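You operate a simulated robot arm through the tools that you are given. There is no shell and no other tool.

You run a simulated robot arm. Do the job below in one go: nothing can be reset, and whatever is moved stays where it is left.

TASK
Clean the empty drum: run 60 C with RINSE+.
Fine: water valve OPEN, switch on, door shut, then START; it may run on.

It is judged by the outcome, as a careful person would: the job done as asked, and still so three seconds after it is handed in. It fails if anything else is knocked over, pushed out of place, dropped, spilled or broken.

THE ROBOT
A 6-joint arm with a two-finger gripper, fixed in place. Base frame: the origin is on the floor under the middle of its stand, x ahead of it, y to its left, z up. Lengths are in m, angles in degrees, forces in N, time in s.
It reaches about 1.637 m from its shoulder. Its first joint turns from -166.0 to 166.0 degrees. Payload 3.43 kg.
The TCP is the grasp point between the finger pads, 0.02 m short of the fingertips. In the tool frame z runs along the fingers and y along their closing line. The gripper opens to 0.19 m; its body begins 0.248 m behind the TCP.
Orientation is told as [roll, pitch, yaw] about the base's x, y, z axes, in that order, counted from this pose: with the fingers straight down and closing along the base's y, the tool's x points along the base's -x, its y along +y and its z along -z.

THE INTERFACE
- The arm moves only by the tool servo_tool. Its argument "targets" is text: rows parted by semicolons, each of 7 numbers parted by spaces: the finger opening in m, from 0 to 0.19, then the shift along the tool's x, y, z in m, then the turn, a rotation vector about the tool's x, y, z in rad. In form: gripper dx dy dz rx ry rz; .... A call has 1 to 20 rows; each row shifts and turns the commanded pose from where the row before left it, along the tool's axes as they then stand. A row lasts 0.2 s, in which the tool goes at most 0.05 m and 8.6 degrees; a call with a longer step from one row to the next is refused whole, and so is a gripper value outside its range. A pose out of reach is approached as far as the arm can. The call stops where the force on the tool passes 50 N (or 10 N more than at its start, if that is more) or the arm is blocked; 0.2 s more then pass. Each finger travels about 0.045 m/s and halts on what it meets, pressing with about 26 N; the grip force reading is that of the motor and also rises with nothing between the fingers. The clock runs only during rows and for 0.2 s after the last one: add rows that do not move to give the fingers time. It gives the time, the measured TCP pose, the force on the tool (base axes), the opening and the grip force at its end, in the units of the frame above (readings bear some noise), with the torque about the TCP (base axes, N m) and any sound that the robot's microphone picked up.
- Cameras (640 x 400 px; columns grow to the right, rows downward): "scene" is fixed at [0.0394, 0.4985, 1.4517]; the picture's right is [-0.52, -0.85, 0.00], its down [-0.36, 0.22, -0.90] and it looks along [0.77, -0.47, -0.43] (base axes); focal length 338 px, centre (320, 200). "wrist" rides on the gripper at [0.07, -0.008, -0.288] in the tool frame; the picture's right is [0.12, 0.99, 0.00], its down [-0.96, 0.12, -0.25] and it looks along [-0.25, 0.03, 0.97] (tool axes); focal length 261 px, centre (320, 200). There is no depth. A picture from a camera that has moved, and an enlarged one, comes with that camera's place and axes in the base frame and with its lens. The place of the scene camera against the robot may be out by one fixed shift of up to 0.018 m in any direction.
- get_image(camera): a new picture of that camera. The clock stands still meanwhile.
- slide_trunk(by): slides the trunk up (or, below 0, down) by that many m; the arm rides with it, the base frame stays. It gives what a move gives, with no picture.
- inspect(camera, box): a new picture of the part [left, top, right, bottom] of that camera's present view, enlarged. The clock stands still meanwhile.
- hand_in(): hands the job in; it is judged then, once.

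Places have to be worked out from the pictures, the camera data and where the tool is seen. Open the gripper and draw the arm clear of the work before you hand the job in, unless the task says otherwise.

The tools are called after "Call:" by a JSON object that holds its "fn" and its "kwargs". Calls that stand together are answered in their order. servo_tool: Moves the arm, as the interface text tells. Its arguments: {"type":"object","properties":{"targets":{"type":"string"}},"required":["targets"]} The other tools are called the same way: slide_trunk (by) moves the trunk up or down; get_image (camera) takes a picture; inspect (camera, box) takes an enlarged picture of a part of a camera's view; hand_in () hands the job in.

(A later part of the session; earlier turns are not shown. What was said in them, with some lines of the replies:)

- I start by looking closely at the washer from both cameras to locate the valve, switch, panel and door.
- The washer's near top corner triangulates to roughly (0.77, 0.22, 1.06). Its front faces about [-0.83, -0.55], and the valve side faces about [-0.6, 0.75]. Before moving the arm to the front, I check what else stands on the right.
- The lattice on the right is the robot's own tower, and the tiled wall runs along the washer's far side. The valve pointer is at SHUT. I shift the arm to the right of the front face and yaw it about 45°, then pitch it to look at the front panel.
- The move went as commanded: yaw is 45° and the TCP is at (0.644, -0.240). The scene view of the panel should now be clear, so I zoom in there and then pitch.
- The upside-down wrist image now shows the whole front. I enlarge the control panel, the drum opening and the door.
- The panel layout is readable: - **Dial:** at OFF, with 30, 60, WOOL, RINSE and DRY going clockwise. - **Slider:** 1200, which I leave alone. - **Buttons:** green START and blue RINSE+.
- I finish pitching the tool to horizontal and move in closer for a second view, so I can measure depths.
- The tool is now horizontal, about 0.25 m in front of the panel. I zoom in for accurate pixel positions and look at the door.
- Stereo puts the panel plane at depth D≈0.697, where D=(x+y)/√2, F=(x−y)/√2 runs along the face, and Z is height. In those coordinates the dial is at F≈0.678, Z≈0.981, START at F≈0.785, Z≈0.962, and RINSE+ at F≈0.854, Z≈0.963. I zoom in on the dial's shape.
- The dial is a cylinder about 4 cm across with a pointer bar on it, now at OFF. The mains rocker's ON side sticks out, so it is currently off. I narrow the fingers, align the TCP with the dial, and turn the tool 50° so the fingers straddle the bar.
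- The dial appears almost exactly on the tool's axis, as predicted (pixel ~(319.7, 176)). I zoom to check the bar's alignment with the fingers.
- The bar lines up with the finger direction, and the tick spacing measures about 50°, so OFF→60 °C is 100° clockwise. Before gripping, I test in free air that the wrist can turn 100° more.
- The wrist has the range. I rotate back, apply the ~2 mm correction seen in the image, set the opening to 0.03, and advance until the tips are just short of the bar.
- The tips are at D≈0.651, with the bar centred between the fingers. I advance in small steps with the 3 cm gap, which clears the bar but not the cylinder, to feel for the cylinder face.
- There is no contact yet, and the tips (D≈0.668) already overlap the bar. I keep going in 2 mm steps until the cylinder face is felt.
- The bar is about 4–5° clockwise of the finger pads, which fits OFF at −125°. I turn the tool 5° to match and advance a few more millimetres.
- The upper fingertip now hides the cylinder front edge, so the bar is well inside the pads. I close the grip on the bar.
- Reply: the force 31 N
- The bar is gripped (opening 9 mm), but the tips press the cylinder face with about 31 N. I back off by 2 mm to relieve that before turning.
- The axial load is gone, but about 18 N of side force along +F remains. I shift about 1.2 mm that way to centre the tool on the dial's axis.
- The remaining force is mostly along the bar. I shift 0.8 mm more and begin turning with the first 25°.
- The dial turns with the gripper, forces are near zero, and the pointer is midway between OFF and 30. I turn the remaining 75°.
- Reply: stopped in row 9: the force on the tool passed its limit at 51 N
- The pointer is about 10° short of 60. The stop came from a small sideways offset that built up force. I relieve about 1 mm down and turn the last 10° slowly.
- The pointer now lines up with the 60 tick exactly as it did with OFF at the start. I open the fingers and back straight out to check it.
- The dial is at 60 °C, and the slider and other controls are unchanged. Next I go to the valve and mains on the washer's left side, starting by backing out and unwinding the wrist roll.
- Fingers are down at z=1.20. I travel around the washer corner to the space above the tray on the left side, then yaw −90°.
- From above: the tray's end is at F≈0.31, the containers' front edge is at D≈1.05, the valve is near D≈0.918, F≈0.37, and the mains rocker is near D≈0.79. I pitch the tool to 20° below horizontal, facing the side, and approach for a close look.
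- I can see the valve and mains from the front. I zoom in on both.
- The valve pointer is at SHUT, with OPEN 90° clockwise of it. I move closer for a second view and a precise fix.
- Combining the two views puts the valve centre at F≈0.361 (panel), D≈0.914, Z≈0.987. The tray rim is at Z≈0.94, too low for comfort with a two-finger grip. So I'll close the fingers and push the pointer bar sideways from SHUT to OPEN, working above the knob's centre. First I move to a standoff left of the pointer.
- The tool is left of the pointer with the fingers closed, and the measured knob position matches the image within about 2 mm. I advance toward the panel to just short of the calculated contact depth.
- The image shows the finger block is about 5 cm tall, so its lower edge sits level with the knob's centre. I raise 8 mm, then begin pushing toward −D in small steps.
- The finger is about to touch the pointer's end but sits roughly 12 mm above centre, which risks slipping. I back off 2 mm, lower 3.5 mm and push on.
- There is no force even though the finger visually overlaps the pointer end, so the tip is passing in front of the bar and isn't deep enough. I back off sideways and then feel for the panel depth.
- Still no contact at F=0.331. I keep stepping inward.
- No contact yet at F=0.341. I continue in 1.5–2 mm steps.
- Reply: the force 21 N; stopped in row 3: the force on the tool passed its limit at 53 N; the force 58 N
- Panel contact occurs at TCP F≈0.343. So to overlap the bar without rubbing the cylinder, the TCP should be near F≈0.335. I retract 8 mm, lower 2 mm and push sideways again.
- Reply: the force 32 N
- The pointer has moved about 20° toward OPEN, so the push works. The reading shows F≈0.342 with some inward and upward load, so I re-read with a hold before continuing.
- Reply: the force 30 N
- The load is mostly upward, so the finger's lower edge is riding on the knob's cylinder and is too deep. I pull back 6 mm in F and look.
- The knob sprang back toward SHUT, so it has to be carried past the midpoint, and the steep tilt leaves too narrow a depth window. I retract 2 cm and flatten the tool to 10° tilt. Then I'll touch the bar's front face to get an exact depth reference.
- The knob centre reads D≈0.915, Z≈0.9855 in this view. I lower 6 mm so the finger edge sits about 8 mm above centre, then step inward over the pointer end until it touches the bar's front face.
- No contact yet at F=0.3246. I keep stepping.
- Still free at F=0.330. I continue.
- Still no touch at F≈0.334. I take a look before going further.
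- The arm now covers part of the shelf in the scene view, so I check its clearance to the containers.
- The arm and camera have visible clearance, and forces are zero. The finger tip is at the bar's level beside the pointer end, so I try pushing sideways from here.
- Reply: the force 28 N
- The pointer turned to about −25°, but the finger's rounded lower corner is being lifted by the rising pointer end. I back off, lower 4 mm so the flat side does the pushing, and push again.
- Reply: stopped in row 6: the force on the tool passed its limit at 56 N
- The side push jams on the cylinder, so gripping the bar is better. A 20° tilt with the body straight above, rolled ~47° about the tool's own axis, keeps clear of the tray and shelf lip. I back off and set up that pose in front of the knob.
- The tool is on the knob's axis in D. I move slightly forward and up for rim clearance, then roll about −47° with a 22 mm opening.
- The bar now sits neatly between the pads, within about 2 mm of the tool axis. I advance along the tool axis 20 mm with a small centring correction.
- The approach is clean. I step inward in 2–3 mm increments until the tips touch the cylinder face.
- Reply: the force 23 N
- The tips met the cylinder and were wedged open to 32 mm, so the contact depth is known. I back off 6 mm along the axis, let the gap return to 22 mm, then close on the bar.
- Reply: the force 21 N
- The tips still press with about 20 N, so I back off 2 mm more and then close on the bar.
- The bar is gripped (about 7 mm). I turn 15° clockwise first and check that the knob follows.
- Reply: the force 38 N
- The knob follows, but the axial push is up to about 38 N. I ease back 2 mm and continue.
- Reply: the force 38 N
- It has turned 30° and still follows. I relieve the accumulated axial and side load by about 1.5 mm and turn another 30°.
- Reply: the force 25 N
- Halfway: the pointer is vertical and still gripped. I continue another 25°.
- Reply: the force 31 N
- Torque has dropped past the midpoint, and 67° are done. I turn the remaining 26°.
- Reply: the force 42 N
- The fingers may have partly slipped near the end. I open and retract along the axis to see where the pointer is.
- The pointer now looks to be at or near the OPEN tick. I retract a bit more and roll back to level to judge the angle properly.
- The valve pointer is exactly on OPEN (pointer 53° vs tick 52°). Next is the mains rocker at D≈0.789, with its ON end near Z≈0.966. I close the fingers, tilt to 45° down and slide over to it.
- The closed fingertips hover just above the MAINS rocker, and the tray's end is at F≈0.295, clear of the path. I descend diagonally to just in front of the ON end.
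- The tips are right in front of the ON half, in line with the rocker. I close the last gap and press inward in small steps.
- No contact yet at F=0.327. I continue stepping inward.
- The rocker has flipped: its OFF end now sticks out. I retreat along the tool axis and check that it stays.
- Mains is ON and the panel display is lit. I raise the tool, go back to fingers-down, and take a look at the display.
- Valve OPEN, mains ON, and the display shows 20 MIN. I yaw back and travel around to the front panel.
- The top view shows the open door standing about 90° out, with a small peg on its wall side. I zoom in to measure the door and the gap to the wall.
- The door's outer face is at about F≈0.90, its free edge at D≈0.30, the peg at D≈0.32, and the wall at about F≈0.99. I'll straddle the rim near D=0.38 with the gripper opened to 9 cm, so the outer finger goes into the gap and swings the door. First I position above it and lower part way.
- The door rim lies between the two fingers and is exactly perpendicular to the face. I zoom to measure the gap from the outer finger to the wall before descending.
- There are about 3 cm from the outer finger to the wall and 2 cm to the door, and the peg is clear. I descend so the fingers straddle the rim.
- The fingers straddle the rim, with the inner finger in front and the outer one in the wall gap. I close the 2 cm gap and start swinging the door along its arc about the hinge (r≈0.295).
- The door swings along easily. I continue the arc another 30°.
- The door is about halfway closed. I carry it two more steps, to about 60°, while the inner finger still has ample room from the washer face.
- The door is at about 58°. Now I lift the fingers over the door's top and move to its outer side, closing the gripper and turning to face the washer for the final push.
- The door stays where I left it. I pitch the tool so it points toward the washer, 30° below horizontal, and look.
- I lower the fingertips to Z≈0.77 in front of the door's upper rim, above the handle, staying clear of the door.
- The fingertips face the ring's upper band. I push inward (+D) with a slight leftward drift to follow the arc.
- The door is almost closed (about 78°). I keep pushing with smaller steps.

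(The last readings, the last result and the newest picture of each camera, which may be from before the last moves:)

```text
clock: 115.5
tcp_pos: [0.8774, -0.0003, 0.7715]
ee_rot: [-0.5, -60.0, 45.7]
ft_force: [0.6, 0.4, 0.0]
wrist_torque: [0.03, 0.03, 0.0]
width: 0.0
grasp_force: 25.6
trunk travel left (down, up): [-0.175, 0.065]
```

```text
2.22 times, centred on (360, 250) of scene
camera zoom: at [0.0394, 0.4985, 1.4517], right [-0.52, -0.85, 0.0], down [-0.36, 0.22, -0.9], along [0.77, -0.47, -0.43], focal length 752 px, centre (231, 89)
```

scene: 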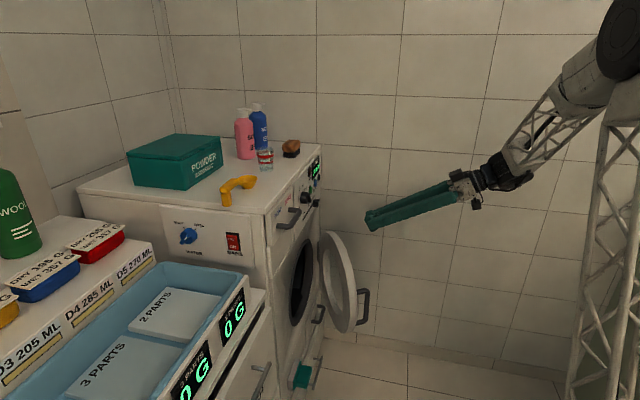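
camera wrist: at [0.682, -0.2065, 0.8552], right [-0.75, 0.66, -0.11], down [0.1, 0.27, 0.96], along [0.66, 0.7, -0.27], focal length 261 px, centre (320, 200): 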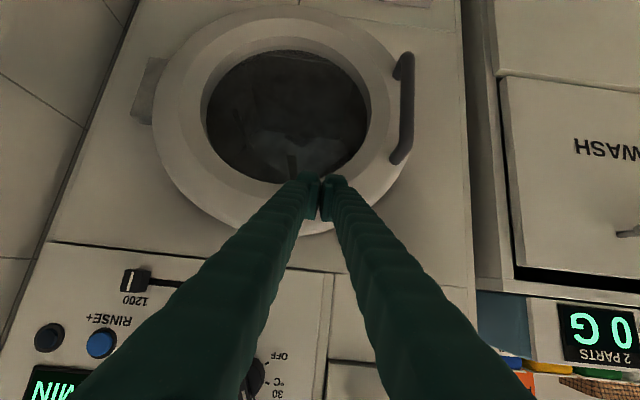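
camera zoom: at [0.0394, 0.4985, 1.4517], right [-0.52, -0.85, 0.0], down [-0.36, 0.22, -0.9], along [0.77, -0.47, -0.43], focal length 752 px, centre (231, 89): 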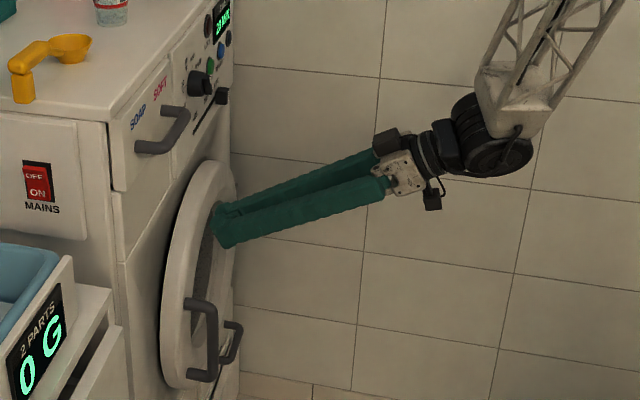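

The door is nearly flush. I press on in small steps until it seats, listening for a latch.

Call:
{"fn": "servo_tool", "kwargs": {"targets": "0 -0.0025 0 0.0043 0 0 0; 0 -0.0025 0 0.0043 0 0 0; 0 0 0 0 0 0 0"}}

Call:
{"fn": "servo_tool", "kwargs": {"targets": "0 -0.0025 0 0.0043 0 0 0; 0 -0.0025 0 0.0043 0 0 0; 0 0 0 0 0 0 0"}}

Call:
{"fn": "inspect", "kwargs": {"camera": "scene", "box": [260, 160, 460, 340]}}

```text
clock: 116.2
tcp_pos: [0.8831, 0.0077, 0.7719]
ee_rot: [-0.3, -60.0, 45.5]
ft_force: [-0.7, 0.1, -0.6]
wrist_torque: [0.0, -0.04, -0.02]
width: 0.0
grasp_force: 25.8
trunk travel left (down, up): [-0.175, 0.065]
```

```text
clock: 117.0
tcp_pos: [0.8895, 0.0153, 0.7709]
ee_rot: [-0.5, -60.0, 45.6]
ft_force: [-22.8, -13.7, 1.8]
wrist_torque: [0.17, -0.15, 0.08]
width: 0.0061
grasp_force: 34.5
trunk travel left (down, up): [-0.175, 0.065]
```

```text
2.22 times, centred on (360, 250) of scene
camera zoom: at [0.0394, 0.4985, 1.4517], right [-0.52, -0.85, 0.0], down [-0.36, 0.22, -0.9], along [0.77, -0.47, -0.43], focal length 752 px, centre (231, 89)
```

zoom: 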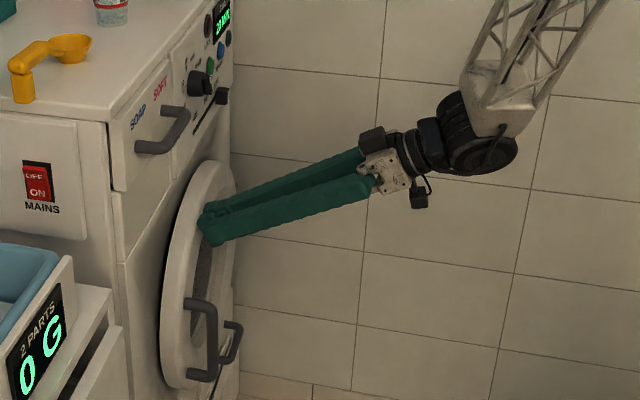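

The door resists with about 26 N at D≈0.64. I press slightly harder to make sure it latches.

Call:
{"fn": "servo_tool", "kwargs": {"targets": "0 -0.0008 0 0.0013 0 0 0; 0 0 0 0 0 0 0"}}

Call:
{"fn": "inspect", "kwargs": {"camera": "wrist", "box": [100, 0, 460, 230]}}

```text
clock: 117.6
tcp_pos: [0.8898, 0.0144, 0.7718]
ee_rot: [-0.4, -60.0, 45.6]
ft_force: [-32.7, -29.2, 11.3]
wrist_torque: [0.38, -0.39, -0.09]
width: 0.0058
grasp_force: 34.3
trunk travel left (down, up): [-0.175, 0.065]
stopped in row 2: the force on the tool passed its limit at 51 N (the readings are from after the stop); the commanded pose is now the measured one
```

```text
1.74 times, centred on (280, 115) of wrist
camera zoom: at [0.696, -0.1926, 0.8557], right [-0.75, 0.66, -0.11], down [0.1, 0.27, 0.96], along [0.66, 0.7, -0.27], focal length 453 px, centre (390, 348)
```

zoom: 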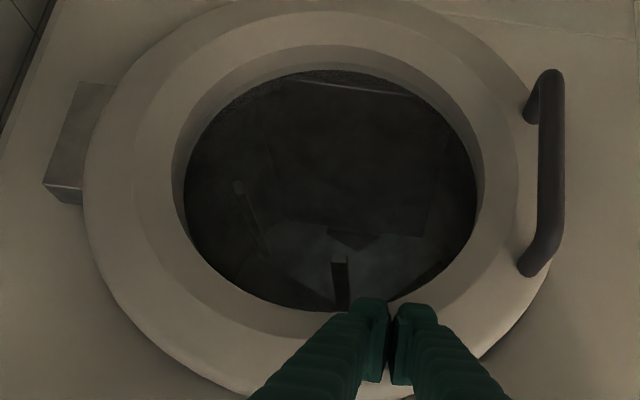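

The door is pressed firmly shut against the washer (51 N), and the drum behind the glass looks empty. I back off and check that the door stays closed.

Call:
{"fn": "servo_tool", "kwargs": {"targets": "0 0.01 0 -0.0173 0 0 0; 0 0.02 0 -0.0346 0 0 0; 0 0.02 0 -0.0346 0 0 0; 0 0 0 0 0 0 0; 0 0 0 0 0 0 0"}}

Call:
{"fn": "inspect", "kwargs": {"camera": "scene", "box": [260, 160, 460, 340]}}

Call:
{"fn": "get_image", "kwargs": {"camera": "wrist"}}

```text
clock: 118.8
tcp_pos: [0.8204, -0.0549, 0.771]
ee_rot: [-0.4, -59.9, 45.7]
ft_force: [0.2, -0.1, -0.4]
wrist_torque: [0.01, 0.02, -0.01]
width: 0.0
grasp_force: 34.2
trunk travel left (down, up): [-0.175, 0.065]
```

```text
2.22 times, centred on (360, 250) of scene
camera zoom: at [0.0394, 0.4985, 1.4517], right [-0.52, -0.85, 0.0], down [-0.36, 0.22, -0.9], along [0.77, -0.47, -0.43], focal length 752 px, centre (231, 89)
```

zoom: 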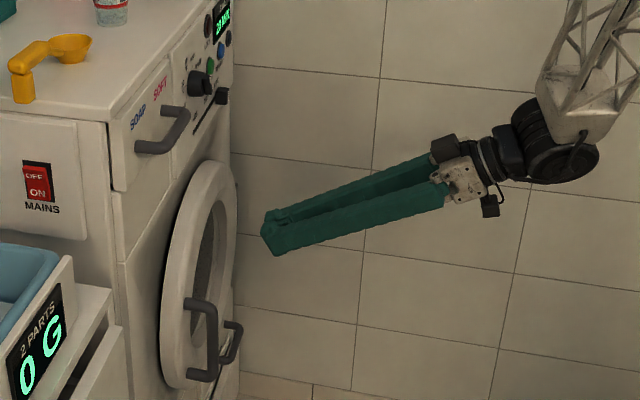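

```text
taken
camera wrist: at [0.6267, -0.2626, 0.856], right [-0.75, 0.65, -0.11], down [0.1, 0.27, 0.96], along [0.65, 0.7, -0.27], focal length 261 px, centre (320, 200)
```

wrist: 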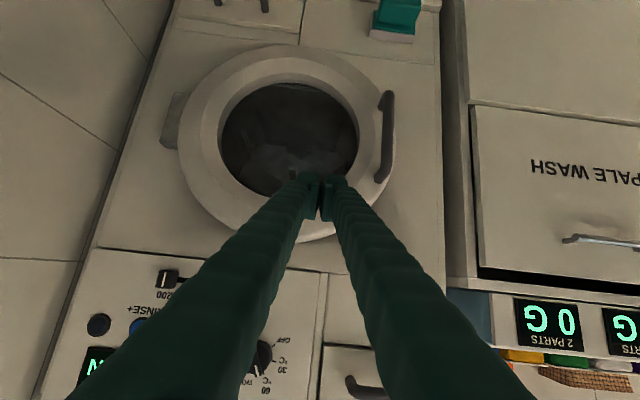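

The door stays shut. I check closely for any remaining gap at the door's edge.

Call:
{"fn": "inspect", "kwargs": {"camera": "scene", "box": [300, 215, 350, 345]}}

Call:
{"fn": "inspect", "kwargs": {"camera": "wrist", "box": [320, 50, 440, 230]}}

```text
3.08 times, centred on (325, 280) of scene
camera zoom: at [0.0394, 0.4985, 1.4517], right [-0.52, -0.85, 0.0], down [-0.36, 0.22, -0.9], along [0.77, -0.47, -0.43], focal length 1042 px, centre (305, -46)
```

zoom: 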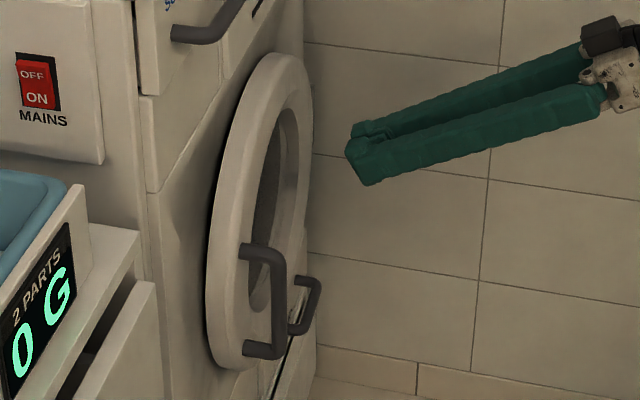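

```text
2.22 times, centred on (380, 140) of wrist
camera zoom: at [0.6267, -0.2626, 0.856], right [-0.75, 0.65, -0.11], down [0.1, 0.27, 0.96], along [0.65, 0.7, -0.27], focal length 579 px, centre (187, 333)
```

zoom: 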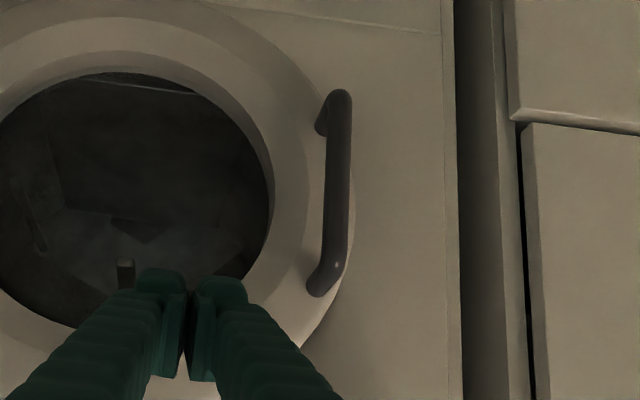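

The door is flush and closed. Next is RINSE+ (F≈0.854, Z≈0.963). I retract, rise, shift right and level the tool in front of the button.

Call:
{"fn": "servo_tool", "kwargs": {"targets": "0 0.0167 0 -0.0289 0 0 0; 0 0.0167 0 -0.0289 0 0 0; 0 0.0167 0 -0.0289 0 0 0; 0 -0.0237 -0.0336 -0.0137 0 0 0; 0 -0.0237 -0.0336 -0.0137 0 0 0; 0 -0.0237 -0.0336 -0.0137 0 0 0; 0 -0.0237 -0.0336 -0.0137 0 0 0; 0 -0.0237 -0.0336 -0.0137 0 0 0; 0 -0.0237 -0.0336 -0.0137 0 0 0; 0 -0.0237 -0.0336 -0.0137 0 0 0; 0 0 0 0 0 0 0"}}

Call:
{"fn": "get_image", "kwargs": {"camera": "scene"}}

Call:
{"fn": "get_image", "kwargs": {"camera": "wrist"}}

```text
clock: 121.2
tcp_pos: [0.9174, -0.2913, 0.9658]
ee_rot: [-0.3, -60.0, 45.6]
ft_force: [0.6, -0.6, 0.5]
wrist_torque: [-0.04, -0.02, 0.01]
width: 0.0001
grasp_force: 33.9
trunk travel left (down, up): [-0.175, 0.065]
```

```text
taken
```

scene: 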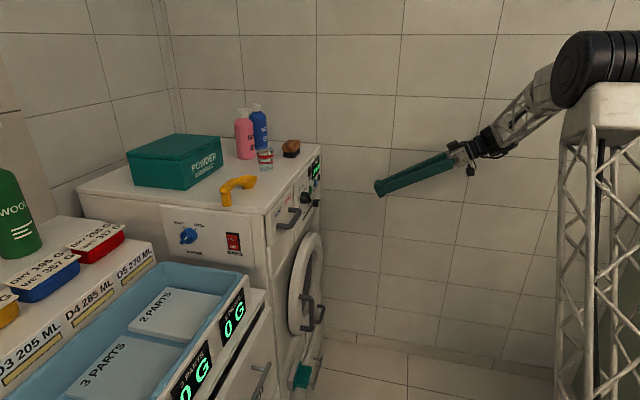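

```text
taken
camera wrist: at [0.7235, -0.4995, 1.0489], right [-0.75, 0.65, -0.11], down [0.1, 0.27, 0.96], along [0.65, 0.7, -0.27], focal length 261 px, centre (320, 200)
```

wrist: 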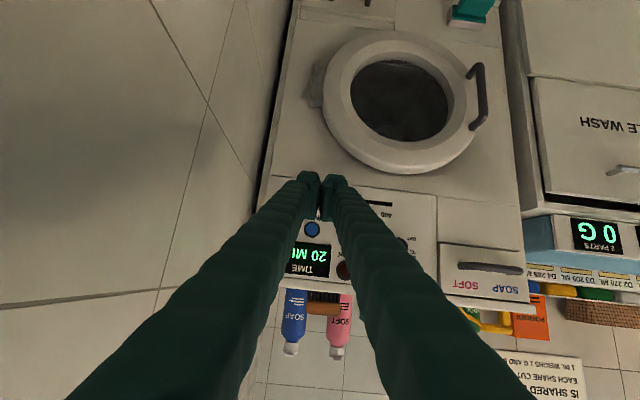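

The tool is lined up with the blue RINSE+ button (F≈0.857, Z≈0.963), and the neighbouring buttons are clear of its width. I advance to just short of the button.

Call:
{"fn": "servo_tool", "kwargs": {"targets": "0 -0.0182 -0.0009 0.0361 0 0 0; 0 -0.0182 -0.0009 0.0361 0 0 0; 0 -0.0182 -0.0009 0.0361 0 0 0; 0 -0.0182 -0.0009 0.0361 0 0 0; 0 -0.0182 -0.0009 0.0361 0 0 0; 0 0 0 0 0 0 0"}}

Call:
{"fn": "get_image", "kwargs": {"camera": "wrist"}}

Call:
{"fn": "inspect", "kwargs": {"camera": "scene", "box": [285, 140, 375, 220]}}

```text
clock: 122.6
tcp_pos: [1.0621, -0.1489, 0.9511]
ee_rot: [-0.4, -59.9, 45.7]
ft_force: [0.5, 0.0, 0.5]
wrist_torque: [-0.02, 0.01, -0.01]
width: 0.0001
grasp_force: 34.7
trunk travel left (down, up): [-0.175, 0.065]
```

```text
taken
camera wrist: at [0.8683, -0.3562, 1.0359], right [-0.75, 0.65, -0.11], down [0.1, 0.27, 0.96], along [0.65, 0.7, -0.27], focal length 261 px, centre (320, 200)
```

wrist: 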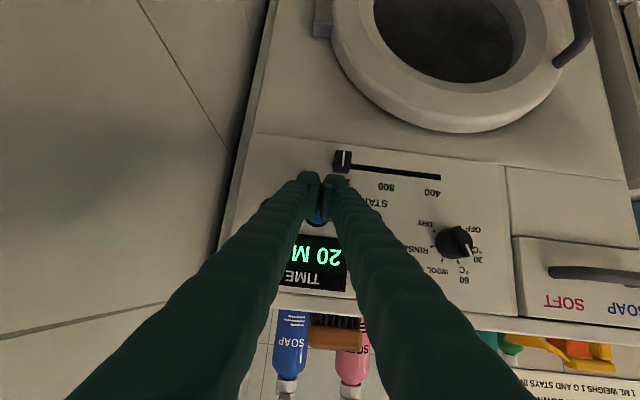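

```text
5.00 times, centred on (330, 180) of scene
camera zoom: at [0.0394, 0.4985, 1.4517], right [-0.52, -0.85, 0.0], down [-0.36, 0.22, -0.9], along [0.77, -0.47, -0.43], focal length 1692 px, centre (270, 300)
```

zoom: 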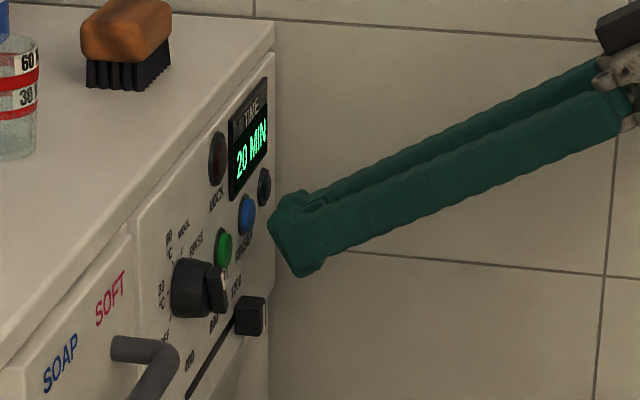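

Alignment is good: blue is visible between the finger pads. I advance in small steps to press RINSE+.

Call:
{"fn": "servo_tool", "kwargs": {"targets": "0 -0.0037 0 0.0025 0 0 0; 0 -0.002 0 0.0035 0 0 0; 0 -0.002 0 0.0035 0 0 0; 0 -0.001 0 0.0017 0 0 0; 0 0 0 0 0 0 0"}}

Call:
{"fn": "inspect", "kwargs": {"camera": "scene", "box": [290, 150, 350, 210]}}

```text
clock: 123.8
tcp_pos: [1.0717, -0.1392, 0.9533]
ee_rot: [-0.3, -59.8, 45.7]
ft_force: [0.0, -0.3, 0.2]
wrist_torque: [0.04, -0.03, -0.01]
width: 0.0
grasp_force: 34.1
trunk travel left (down, up): [-0.175, 0.065]
```

```text
6.67 times, centred on (320, 180) of scene
camera zoom: at [0.0394, 0.4985, 1.4517], right [-0.52, -0.85, 0.0], down [-0.36, 0.22, -0.9], along [0.77, -0.47, -0.43], focal length 2257 px, centre (320, 333)
```

zoom: 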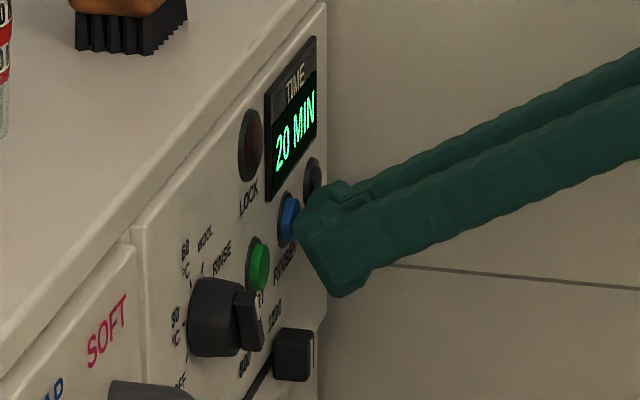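

The tip is about to touch the blue button. I press in 1.5 mm steps and watch the display.

Call:
{"fn": "servo_tool", "kwargs": {"targets": "0 -0.0008 0 0.0013 0 0 0; 0 -0.0008 0 0.0013 0 0 0; 0 0 0 0 0 0 0"}}

Call:
{"fn": "servo_tool", "kwargs": {"targets": "0 -0.0008 0 0.0013 0 0 0; 0 0 0 0 0 0 0"}}

Call:
{"fn": "inspect", "kwargs": {"camera": "scene", "box": [290, 150, 350, 210]}}

```text
clock: 124.6
tcp_pos: [1.0746, -0.1383, 0.9527]
ee_rot: [-0.3, -59.9, 45.8]
ft_force: [-0.2, 0.5, -0.5]
wrist_torque: [0.0, 0.01, -0.02]
width: 0.0
grasp_force: 34.7
trunk travel left (down, up): [-0.175, 0.065]
```

```text
clock: 125.2
tcp_pos: [1.0763, -0.1367, 0.954]
ee_rot: [-0.3, -59.9, 45.7]
ft_force: [0.1, 0.0, 0.2]
wrist_torque: [-0.03, 0.01, 0.0]
width: 0.0
grasp_force: 34.7
trunk travel left (down, up): [-0.175, 0.065]
```

```text
6.67 times, centred on (320, 180) of scene
camera zoom: at [0.0394, 0.4985, 1.4517], right [-0.52, -0.85, 0.0], down [-0.36, 0.22, -0.9], along [0.77, -0.47, -0.43], focal length 2257 px, centre (320, 333)
```

zoom: 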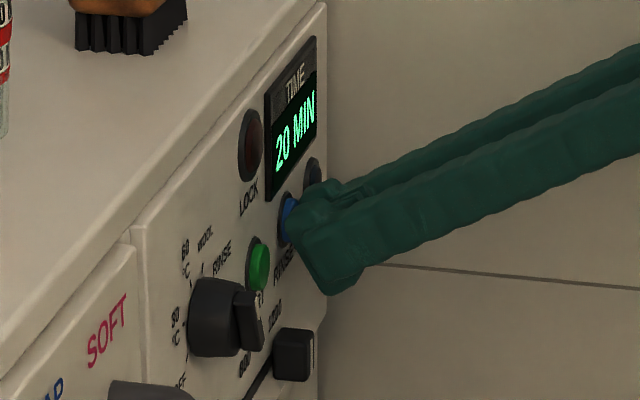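

No force yet at D≈0.664. I continue stepping in.

Call:
{"fn": "servo_tool", "kwargs": {"targets": "0 -0.0008 0 0.0013 0 0 0; 0 0 0 0 0 0 0"}}

Call:
{"fn": "servo_tool", "kwargs": {"targets": "0 -0.0008 0 0.0013 0 0 0; 0 0 0 0 0 0 0"}}

Call:
{"fn": "inspect", "kwargs": {"camera": "scene", "box": [290, 150, 350, 210]}}

```text
clock: 125.8
tcp_pos: [1.0784, -0.1345, 0.9519]
ee_rot: [-0.4, -59.9, 45.7]
ft_force: [-0.4, -0.4, 0.5]
wrist_torque: [0.0, -0.06, 0.01]
width: 0.006
grasp_force: 34.2
trunk travel left (down, up): [-0.175, 0.065]
```

```text
clock: 126.4
tcp_pos: [1.0781, -0.1339, 0.9534]
ee_rot: [-0.2, -59.9, 45.7]
ft_force: [-1.8, -1.6, 0.0]
wrist_torque: [0.01, -0.04, 0.01]
width: 0.0063
grasp_force: 34.3
trunk travel left (down, up): [-0.175, 0.065]
heard: click
```

```text
6.67 times, centred on (320, 180) of scene
camera zoom: at [0.0394, 0.4985, 1.4517], right [-0.52, -0.85, 0.0], down [-0.36, 0.22, -0.9], along [0.77, -0.47, -0.43], focal length 2257 px, centre (320, 333)
```

zoom: 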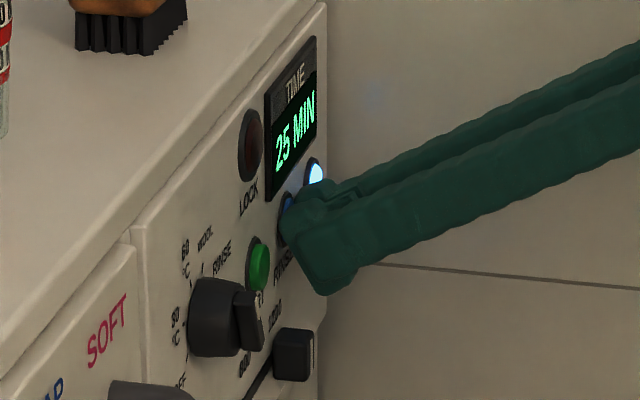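

Click heard: the RINSE+ lamp is lit and the display now says 25 MIN. I back straight off and shift left to START (F≈0.787).

Call:
{"fn": "servo_tool", "kwargs": {"targets": "0 0.01 0 -0.0173 0 0 0; 0 0.02 0 -0.0346 0 0 0; 0 0 0.035 0 0 0 0; 0 0 0.035 0 0 0 0; 0 0 0 0 0 0 0"}}

Call:
{"fn": "get_image", "kwargs": {"camera": "wrist"}}

Call:
{"fn": "inspect", "kwargs": {"camera": "wrist", "box": [180, 120, 480, 310]}}

Call:
{"fn": "inspect", "kwargs": {"camera": "scene", "box": [285, 145, 365, 215]}}

```text
clock: 127.6
tcp_pos: [0.9884, -0.1284, 0.9543]
ee_rot: [-0.4, -59.9, 45.7]
ft_force: [-0.1, 0.8, 0.7]
wrist_torque: [0.02, 0.01, -0.05]
width: 0.0
grasp_force: 34.0
trunk travel left (down, up): [-0.175, 0.065]
```

```text
taken
camera wrist: at [0.7935, -0.3355, 1.0389], right [-0.75, 0.65, -0.11], down [0.1, 0.27, 0.96], along [0.65, 0.7, -0.27], focal length 261 px, centre (320, 200)
```

wrist: 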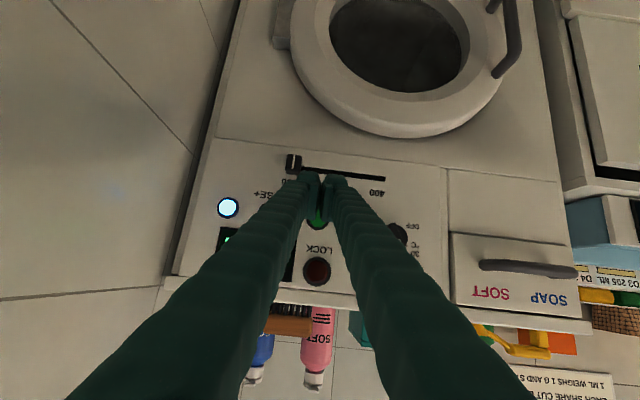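

```text
2.11 times, centred on (330, 215) of wrist
camera zoom: at [0.7935, -0.3355, 1.0389], right [-0.75, 0.65, -0.11], down [0.1, 0.27, 0.96], along [0.65, 0.7, -0.27], focal length 549 px, centre (299, 168)
```

zoom: 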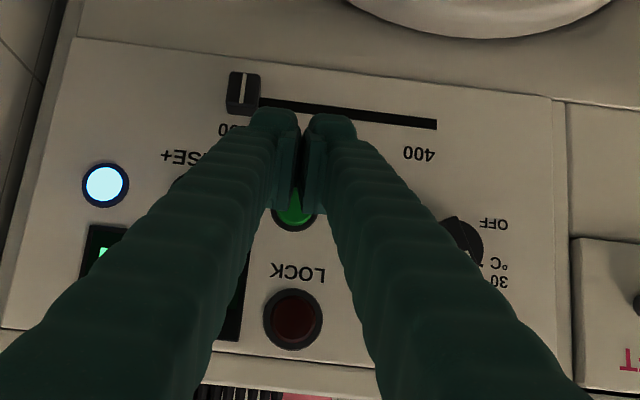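

```text
5.71 times, centred on (325, 180) of scene
camera zoom: at [0.0394, 0.4985, 1.4517], right [-0.52, -0.85, 0.0], down [-0.36, 0.22, -0.9], along [0.77, -0.47, -0.43], focal length 1934 px, centre (291, 314)
```

zoom: 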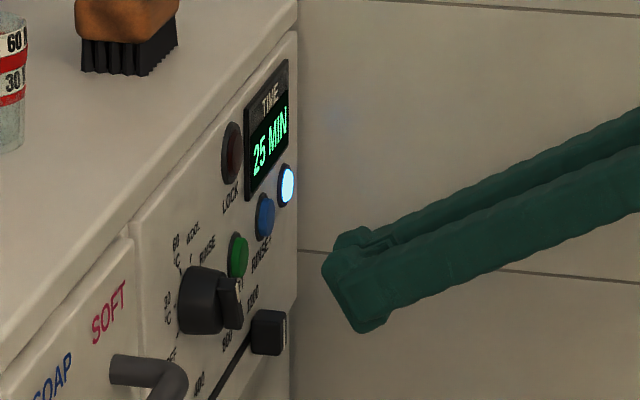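

The RINSE+ lamp is on with 25 MIN showing, the dial is at 60, and the door is shut. START lies between the pads, so I press it the same way.

Call:
{"fn": "servo_tool", "kwargs": {"targets": "0 -0.01 0 0.0173 0 0 0; 0 -0.01 0 0.0173 0 0 0; 0 -0.003 0 0.0052 0 0 0; 0 -0.0015 0 0.0026 0 0 0; 0 0 0 0 0 0 0"}}

Call:
{"fn": "servo_tool", "kwargs": {"targets": "0 -0.001 0 0.0017 0 0 0; 0 -0.001 0 0.0017 0 0 0; 0 0 0 0 0 0 0"}}

Call:
{"fn": "inspect", "kwargs": {"camera": "scene", "box": [285, 145, 365, 215]}}

```text
clock: 128.8
tcp_pos: [1.021, -0.0923, 0.9531]
ee_rot: [-0.3, -60.0, 45.7]
ft_force: [-0.3, 0.5, -0.8]
wrist_torque: [0.01, 0.01, -0.02]
width: 0.0
grasp_force: 34.0
trunk travel left (down, up): [-0.175, 0.065]
```

```text
clock: 129.6
tcp_pos: [1.0245, -0.0912, 0.9526]
ee_rot: [-0.4, -59.8, 45.7]
ft_force: [0.2, 0.2, -0.1]
wrist_torque: [-0.01, -0.02, 0.02]
width: 0.0
grasp_force: 33.6
trunk travel left (down, up): [-0.175, 0.065]
```

```text
5.71 times, centred on (325, 180) of scene
camera zoom: at [0.0394, 0.4985, 1.4517], right [-0.52, -0.85, 0.0], down [-0.36, 0.22, -0.9], along [0.77, -0.47, -0.43], focal length 1934 px, centre (291, 314)
```

zoom: 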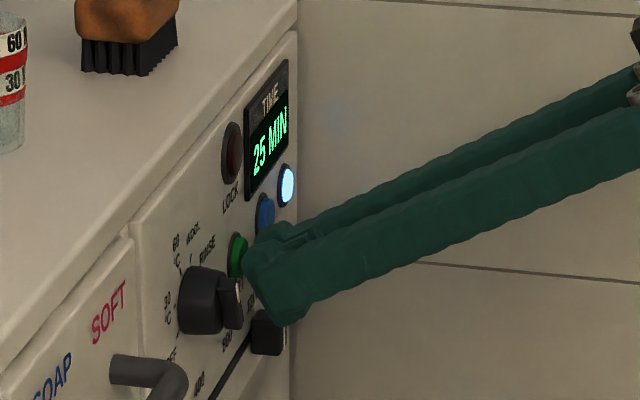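

The tip is just at the green button. I press in 1.5 mm steps until it clicks.

Call:
{"fn": "servo_tool", "kwargs": {"targets": "0 -0.0008 0 0.0013 0 0 0; 0 -0.0008 0 0.0013 0 0 0; 0 0 0 0 0 0 0"}}

Call:
{"fn": "servo_tool", "kwargs": {"targets": "0 -0.0008 0 0.0013 0 0 0; 0 0 0 0 0 0 0"}}

Call:
{"fn": "servo_tool", "kwargs": {"targets": "0 -0.0008 0 0.0013 0 0 0; 0 0 0 0 0 0 0"}}

Call:
{"fn": "inspect", "kwargs": {"camera": "scene", "box": [285, 145, 365, 215]}}

```text
clock: 130.4
tcp_pos: [1.0256, -0.088, 0.9529]
ee_rot: [-0.4, -59.9, 45.7]
ft_force: [-0.4, -0.1, 0.4]
wrist_torque: [-0.01, -0.01, -0.02]
width: 0.0
grasp_force: 35.1
trunk travel left (down, up): [-0.175, 0.065]
```

```text
clock: 131.0
tcp_pos: [1.0276, -0.0873, 0.9537]
ee_rot: [-0.3, -59.9, 45.7]
ft_force: [-0.9, 0.2, 0.2]
wrist_torque: [0.02, 0.03, 0.01]
width: 0.0
grasp_force: 34.6
trunk travel left (down, up): [-0.175, 0.065]
```

```text
clock: 131.6
tcp_pos: [1.0277, -0.0867, 0.9535]
ee_rot: [-0.5, -59.8, 45.8]
ft_force: [-0.7, -0.4, -0.9]
wrist_torque: [0.02, -0.01, 0.0]
width: 0.006
grasp_force: 34.7
trunk travel left (down, up): [-0.175, 0.065]
```

```text
5.71 times, centred on (325, 180) of scene
camera zoom: at [0.0394, 0.4985, 1.4517], right [-0.52, -0.85, 0.0], down [-0.36, 0.22, -0.9], along [0.77, -0.47, -0.43], focal length 1934 px, centre (291, 314)
```

zoom: 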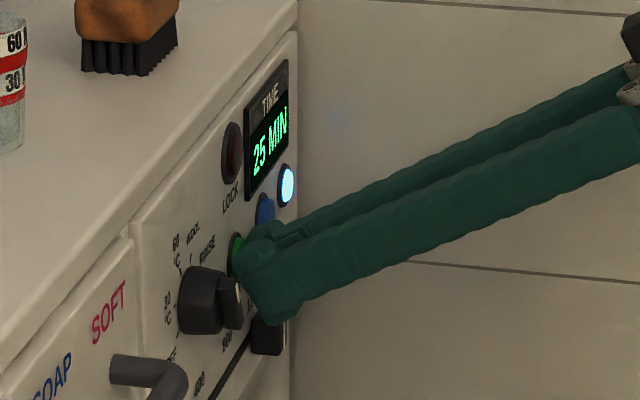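

The pads have started to touch the button (the opening shifted to 6 mm). One more small step should click it.

Call:
{"fn": "servo_tool", "kwargs": {"targets": "0 -0.0008 0 0.0013 0 0 0; 0 0 0 0 0 0 0"}}

Call:
{"fn": "inspect", "kwargs": {"camera": "scene", "box": [285, 145, 365, 215]}}

```text
clock: 132.2
tcp_pos: [1.0291, -0.0859, 0.9529]
ee_rot: [-0.3, -59.8, 45.7]
ft_force: [-0.1, -2.0, -0.6]
wrist_torque: [0.0, 0.01, 0.0]
width: 0.006
grasp_force: 34.3
trunk travel left (down, up): [-0.175, 0.065]
heard: click
```

```text
5.71 times, centred on (325, 180) of scene
camera zoom: at [0.0394, 0.4985, 1.4517], right [-0.52, -0.85, 0.0], down [-0.36, 0.22, -0.9], along [0.77, -0.47, -0.43], focal length 1934 px, centre (291, 314)
```

zoom: 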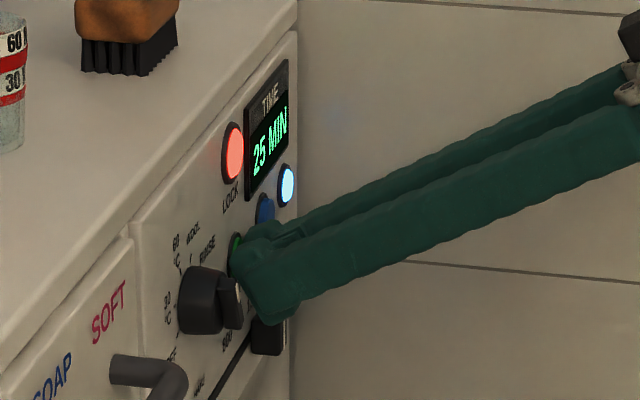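

Click heard: the LOCK lamp is lit and the cycle has started. I withdraw straight back well clear and open the gripper.

Call:
{"fn": "servo_tool", "kwargs": {"targets": "0 0.01 0 -0.0173 0 0 0; 0 0.02 0 -0.0346 0 0 0; 0 0.02 0 -0.0346 0 0 0; 0.06 0.02 0 -0.0346 0 0 0; 0.1 0.02 0 -0.0346 0 0 0; 0.1 0.02 0 -0.0346 0 0 0; 0.1 0 0 0 0 0 0; 0.1 0 0 0 0 0 0"}}

Call:
{"fn": "get_image", "kwargs": {"camera": "wrist"}}

Call:
{"fn": "get_image", "kwargs": {"camera": "scene"}}

Call:
{"fn": "inspect", "kwargs": {"camera": "wrist", "box": [220, 120, 460, 300]}}

```text
clock: 134.0
tcp_pos: [0.8721, -0.2416, 0.9558]
ee_rot: [-0.5, -60.0, 45.7]
ft_force: [0.0, -0.2, 0.5]
wrist_torque: [-0.02, -0.03, -0.01]
width: 0.1001
grasp_force: 0.1
trunk travel left (down, up): [-0.175, 0.065]
```

```text
taken
camera wrist: at [0.6779, -0.4492, 1.0402], right [-0.75, 0.65, -0.11], down [0.1, 0.27, 0.96], along [0.65, 0.7, -0.27], focal length 261 px, centre (320, 200)
```

wrist: 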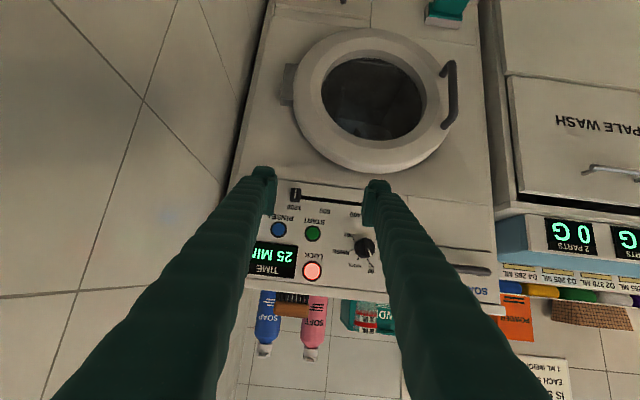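

```text
taken
```

scene: 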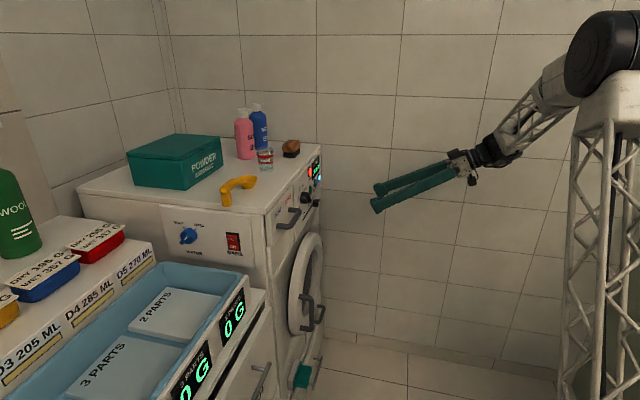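

```text
2.22 times, centred on (340, 210) of wrist
camera zoom: at [0.6779, -0.4492, 1.0402], right [-0.75, 0.65, -0.11], down [0.1, 0.27, 0.96], along [0.65, 0.7, -0.27], focal length 579 px, centre (276, 178)
```

zoom: 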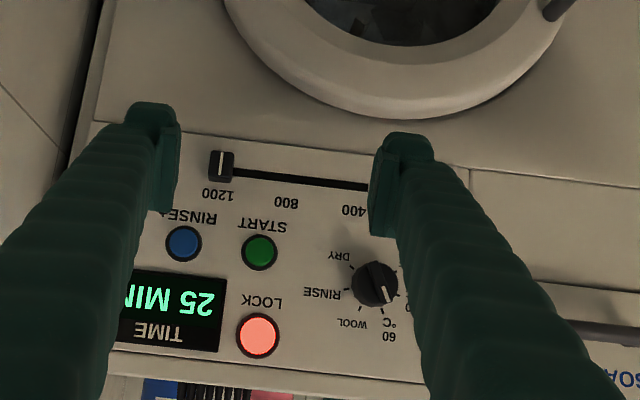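

The cycle is running with 60 °C selected, LOCK lit and 25 MIN on the display. I make one last check of the valve, mains, tray and panel before handing in.

Call:
{"fn": "servo_tool", "kwargs": {"targets": "0.1 0.015 0 -0.026 0 0 0; 0.1 0.015 0 -0.026 0 0 0; 0.1 0 0 0 0 0 0; 0.1 0 0 0 0 0 0; 0.1 0 0 0 0 0 0"}}

Call:
{"fn": "inspect", "kwargs": {"camera": "scene", "box": [160, 150, 340, 265]}}

Call:
{"fn": "inspect", "kwargs": {"camera": "scene", "box": [0, 180, 260, 400]}}

Call:
{"fn": "inspect", "kwargs": {"camera": "wrist", "box": [200, 0, 480, 300]}}

```text
clock: 135.2
tcp_pos: [0.832, -0.2856, 0.9554]
ee_rot: [-0.4, -59.9, 45.7]
ft_force: [0.8, -0.3, -0.1]
wrist_torque: [-0.01, -0.01, 0.01]
width: 0.0999
grasp_force: 0.1
trunk travel left (down, up): [-0.175, 0.065]
```

```text
3.48 times, centred on (250, 208) of scene
camera zoom: at [0.0394, 0.4985, 1.4517], right [-0.52, -0.85, 0.0], down [-0.36, 0.22, -0.9], along [0.77, -0.47, -0.43], focal length 1177 px, centre (564, 174)
```

zoom: 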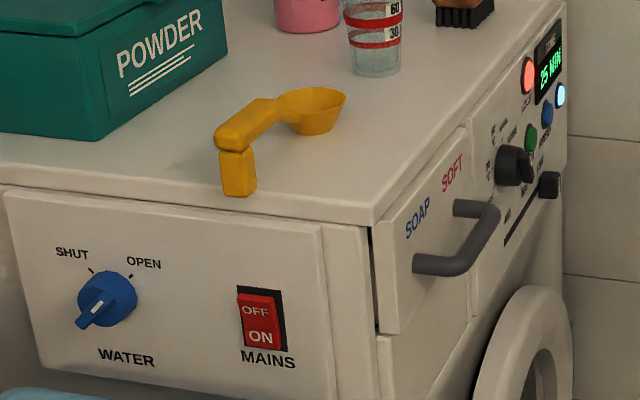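

```text
1.82 times, centred on (130, 290) of scene
camera zoom: at [0.0394, 0.4985, 1.4517], right [-0.52, -0.85, 0.0], down [-0.36, 0.22, -0.9], along [0.77, -0.47, -0.43], focal length 616 px, centre (666, 36)
```

zoom: 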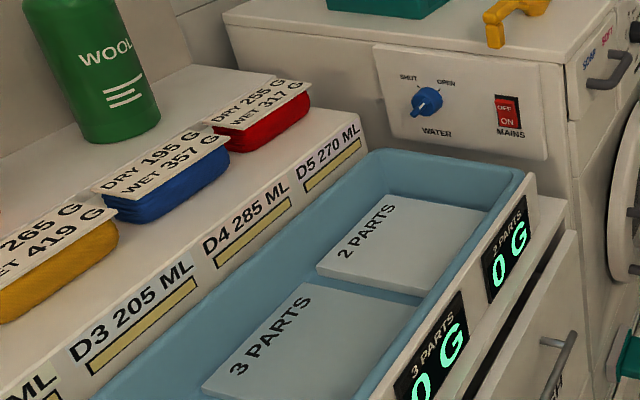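

```text
1.33 times, centred on (340, 150) of wrist
camera zoom: at [0.6369, -0.4924, 1.0387], right [-0.75, 0.65, -0.11], down [0.1, 0.27, 0.96], along [0.65, 0.7, -0.27], focal length 348 px, centre (293, 267)
```

zoom: 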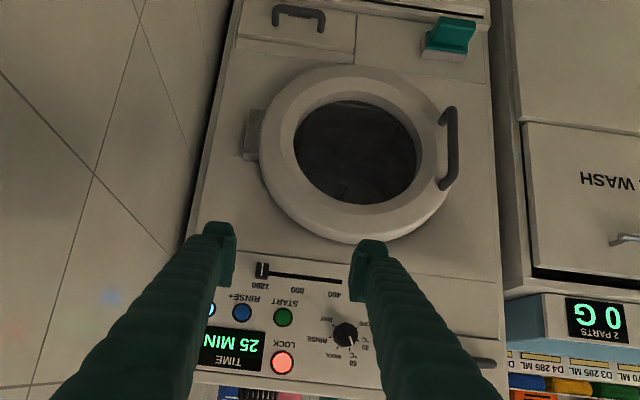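

Everything checks out:
- **Washer:** valve OPEN, mains ON, door shut with LOCK lit, dial at 60 °C, RINSE+ lamp on, and 25 MIN running.
- **Surroundings:** nothing else has moved.
- **Arm:** the gripper is open and clear of the machine.

I hand the job in.

Call:
{"fn": "hand_in", "kwargs": {}}

```text
The job is handed in.
```

The drum-clean cycle is running at 60 °C with RINSE+. The display shows 25 MIN and the LOCK lamp is lit.

- **Settings:** the water valve is OPEN and the mains switch is ON. RINSE+ raised the time from 20 to 25 minutes. I left the slider at 1200.
- **Door:** it is shut flush. I pushed it closed until it resisted at about 50 N, but heard no latch sound. LOCK lit when I pressed START.
- **Drum:** it looked empty through the glass before starting.
- **Valve:** I first tried pushing its pointer round, which stalled against the knob twice at about 55 N. Gripping it worked, and the knob shows no visible damage.
- **Surroundings:** in the last pictures nothing else had moved, and the tray scales I could see still read 0 G. The gripper is open and about 30 cm clear of the machine.
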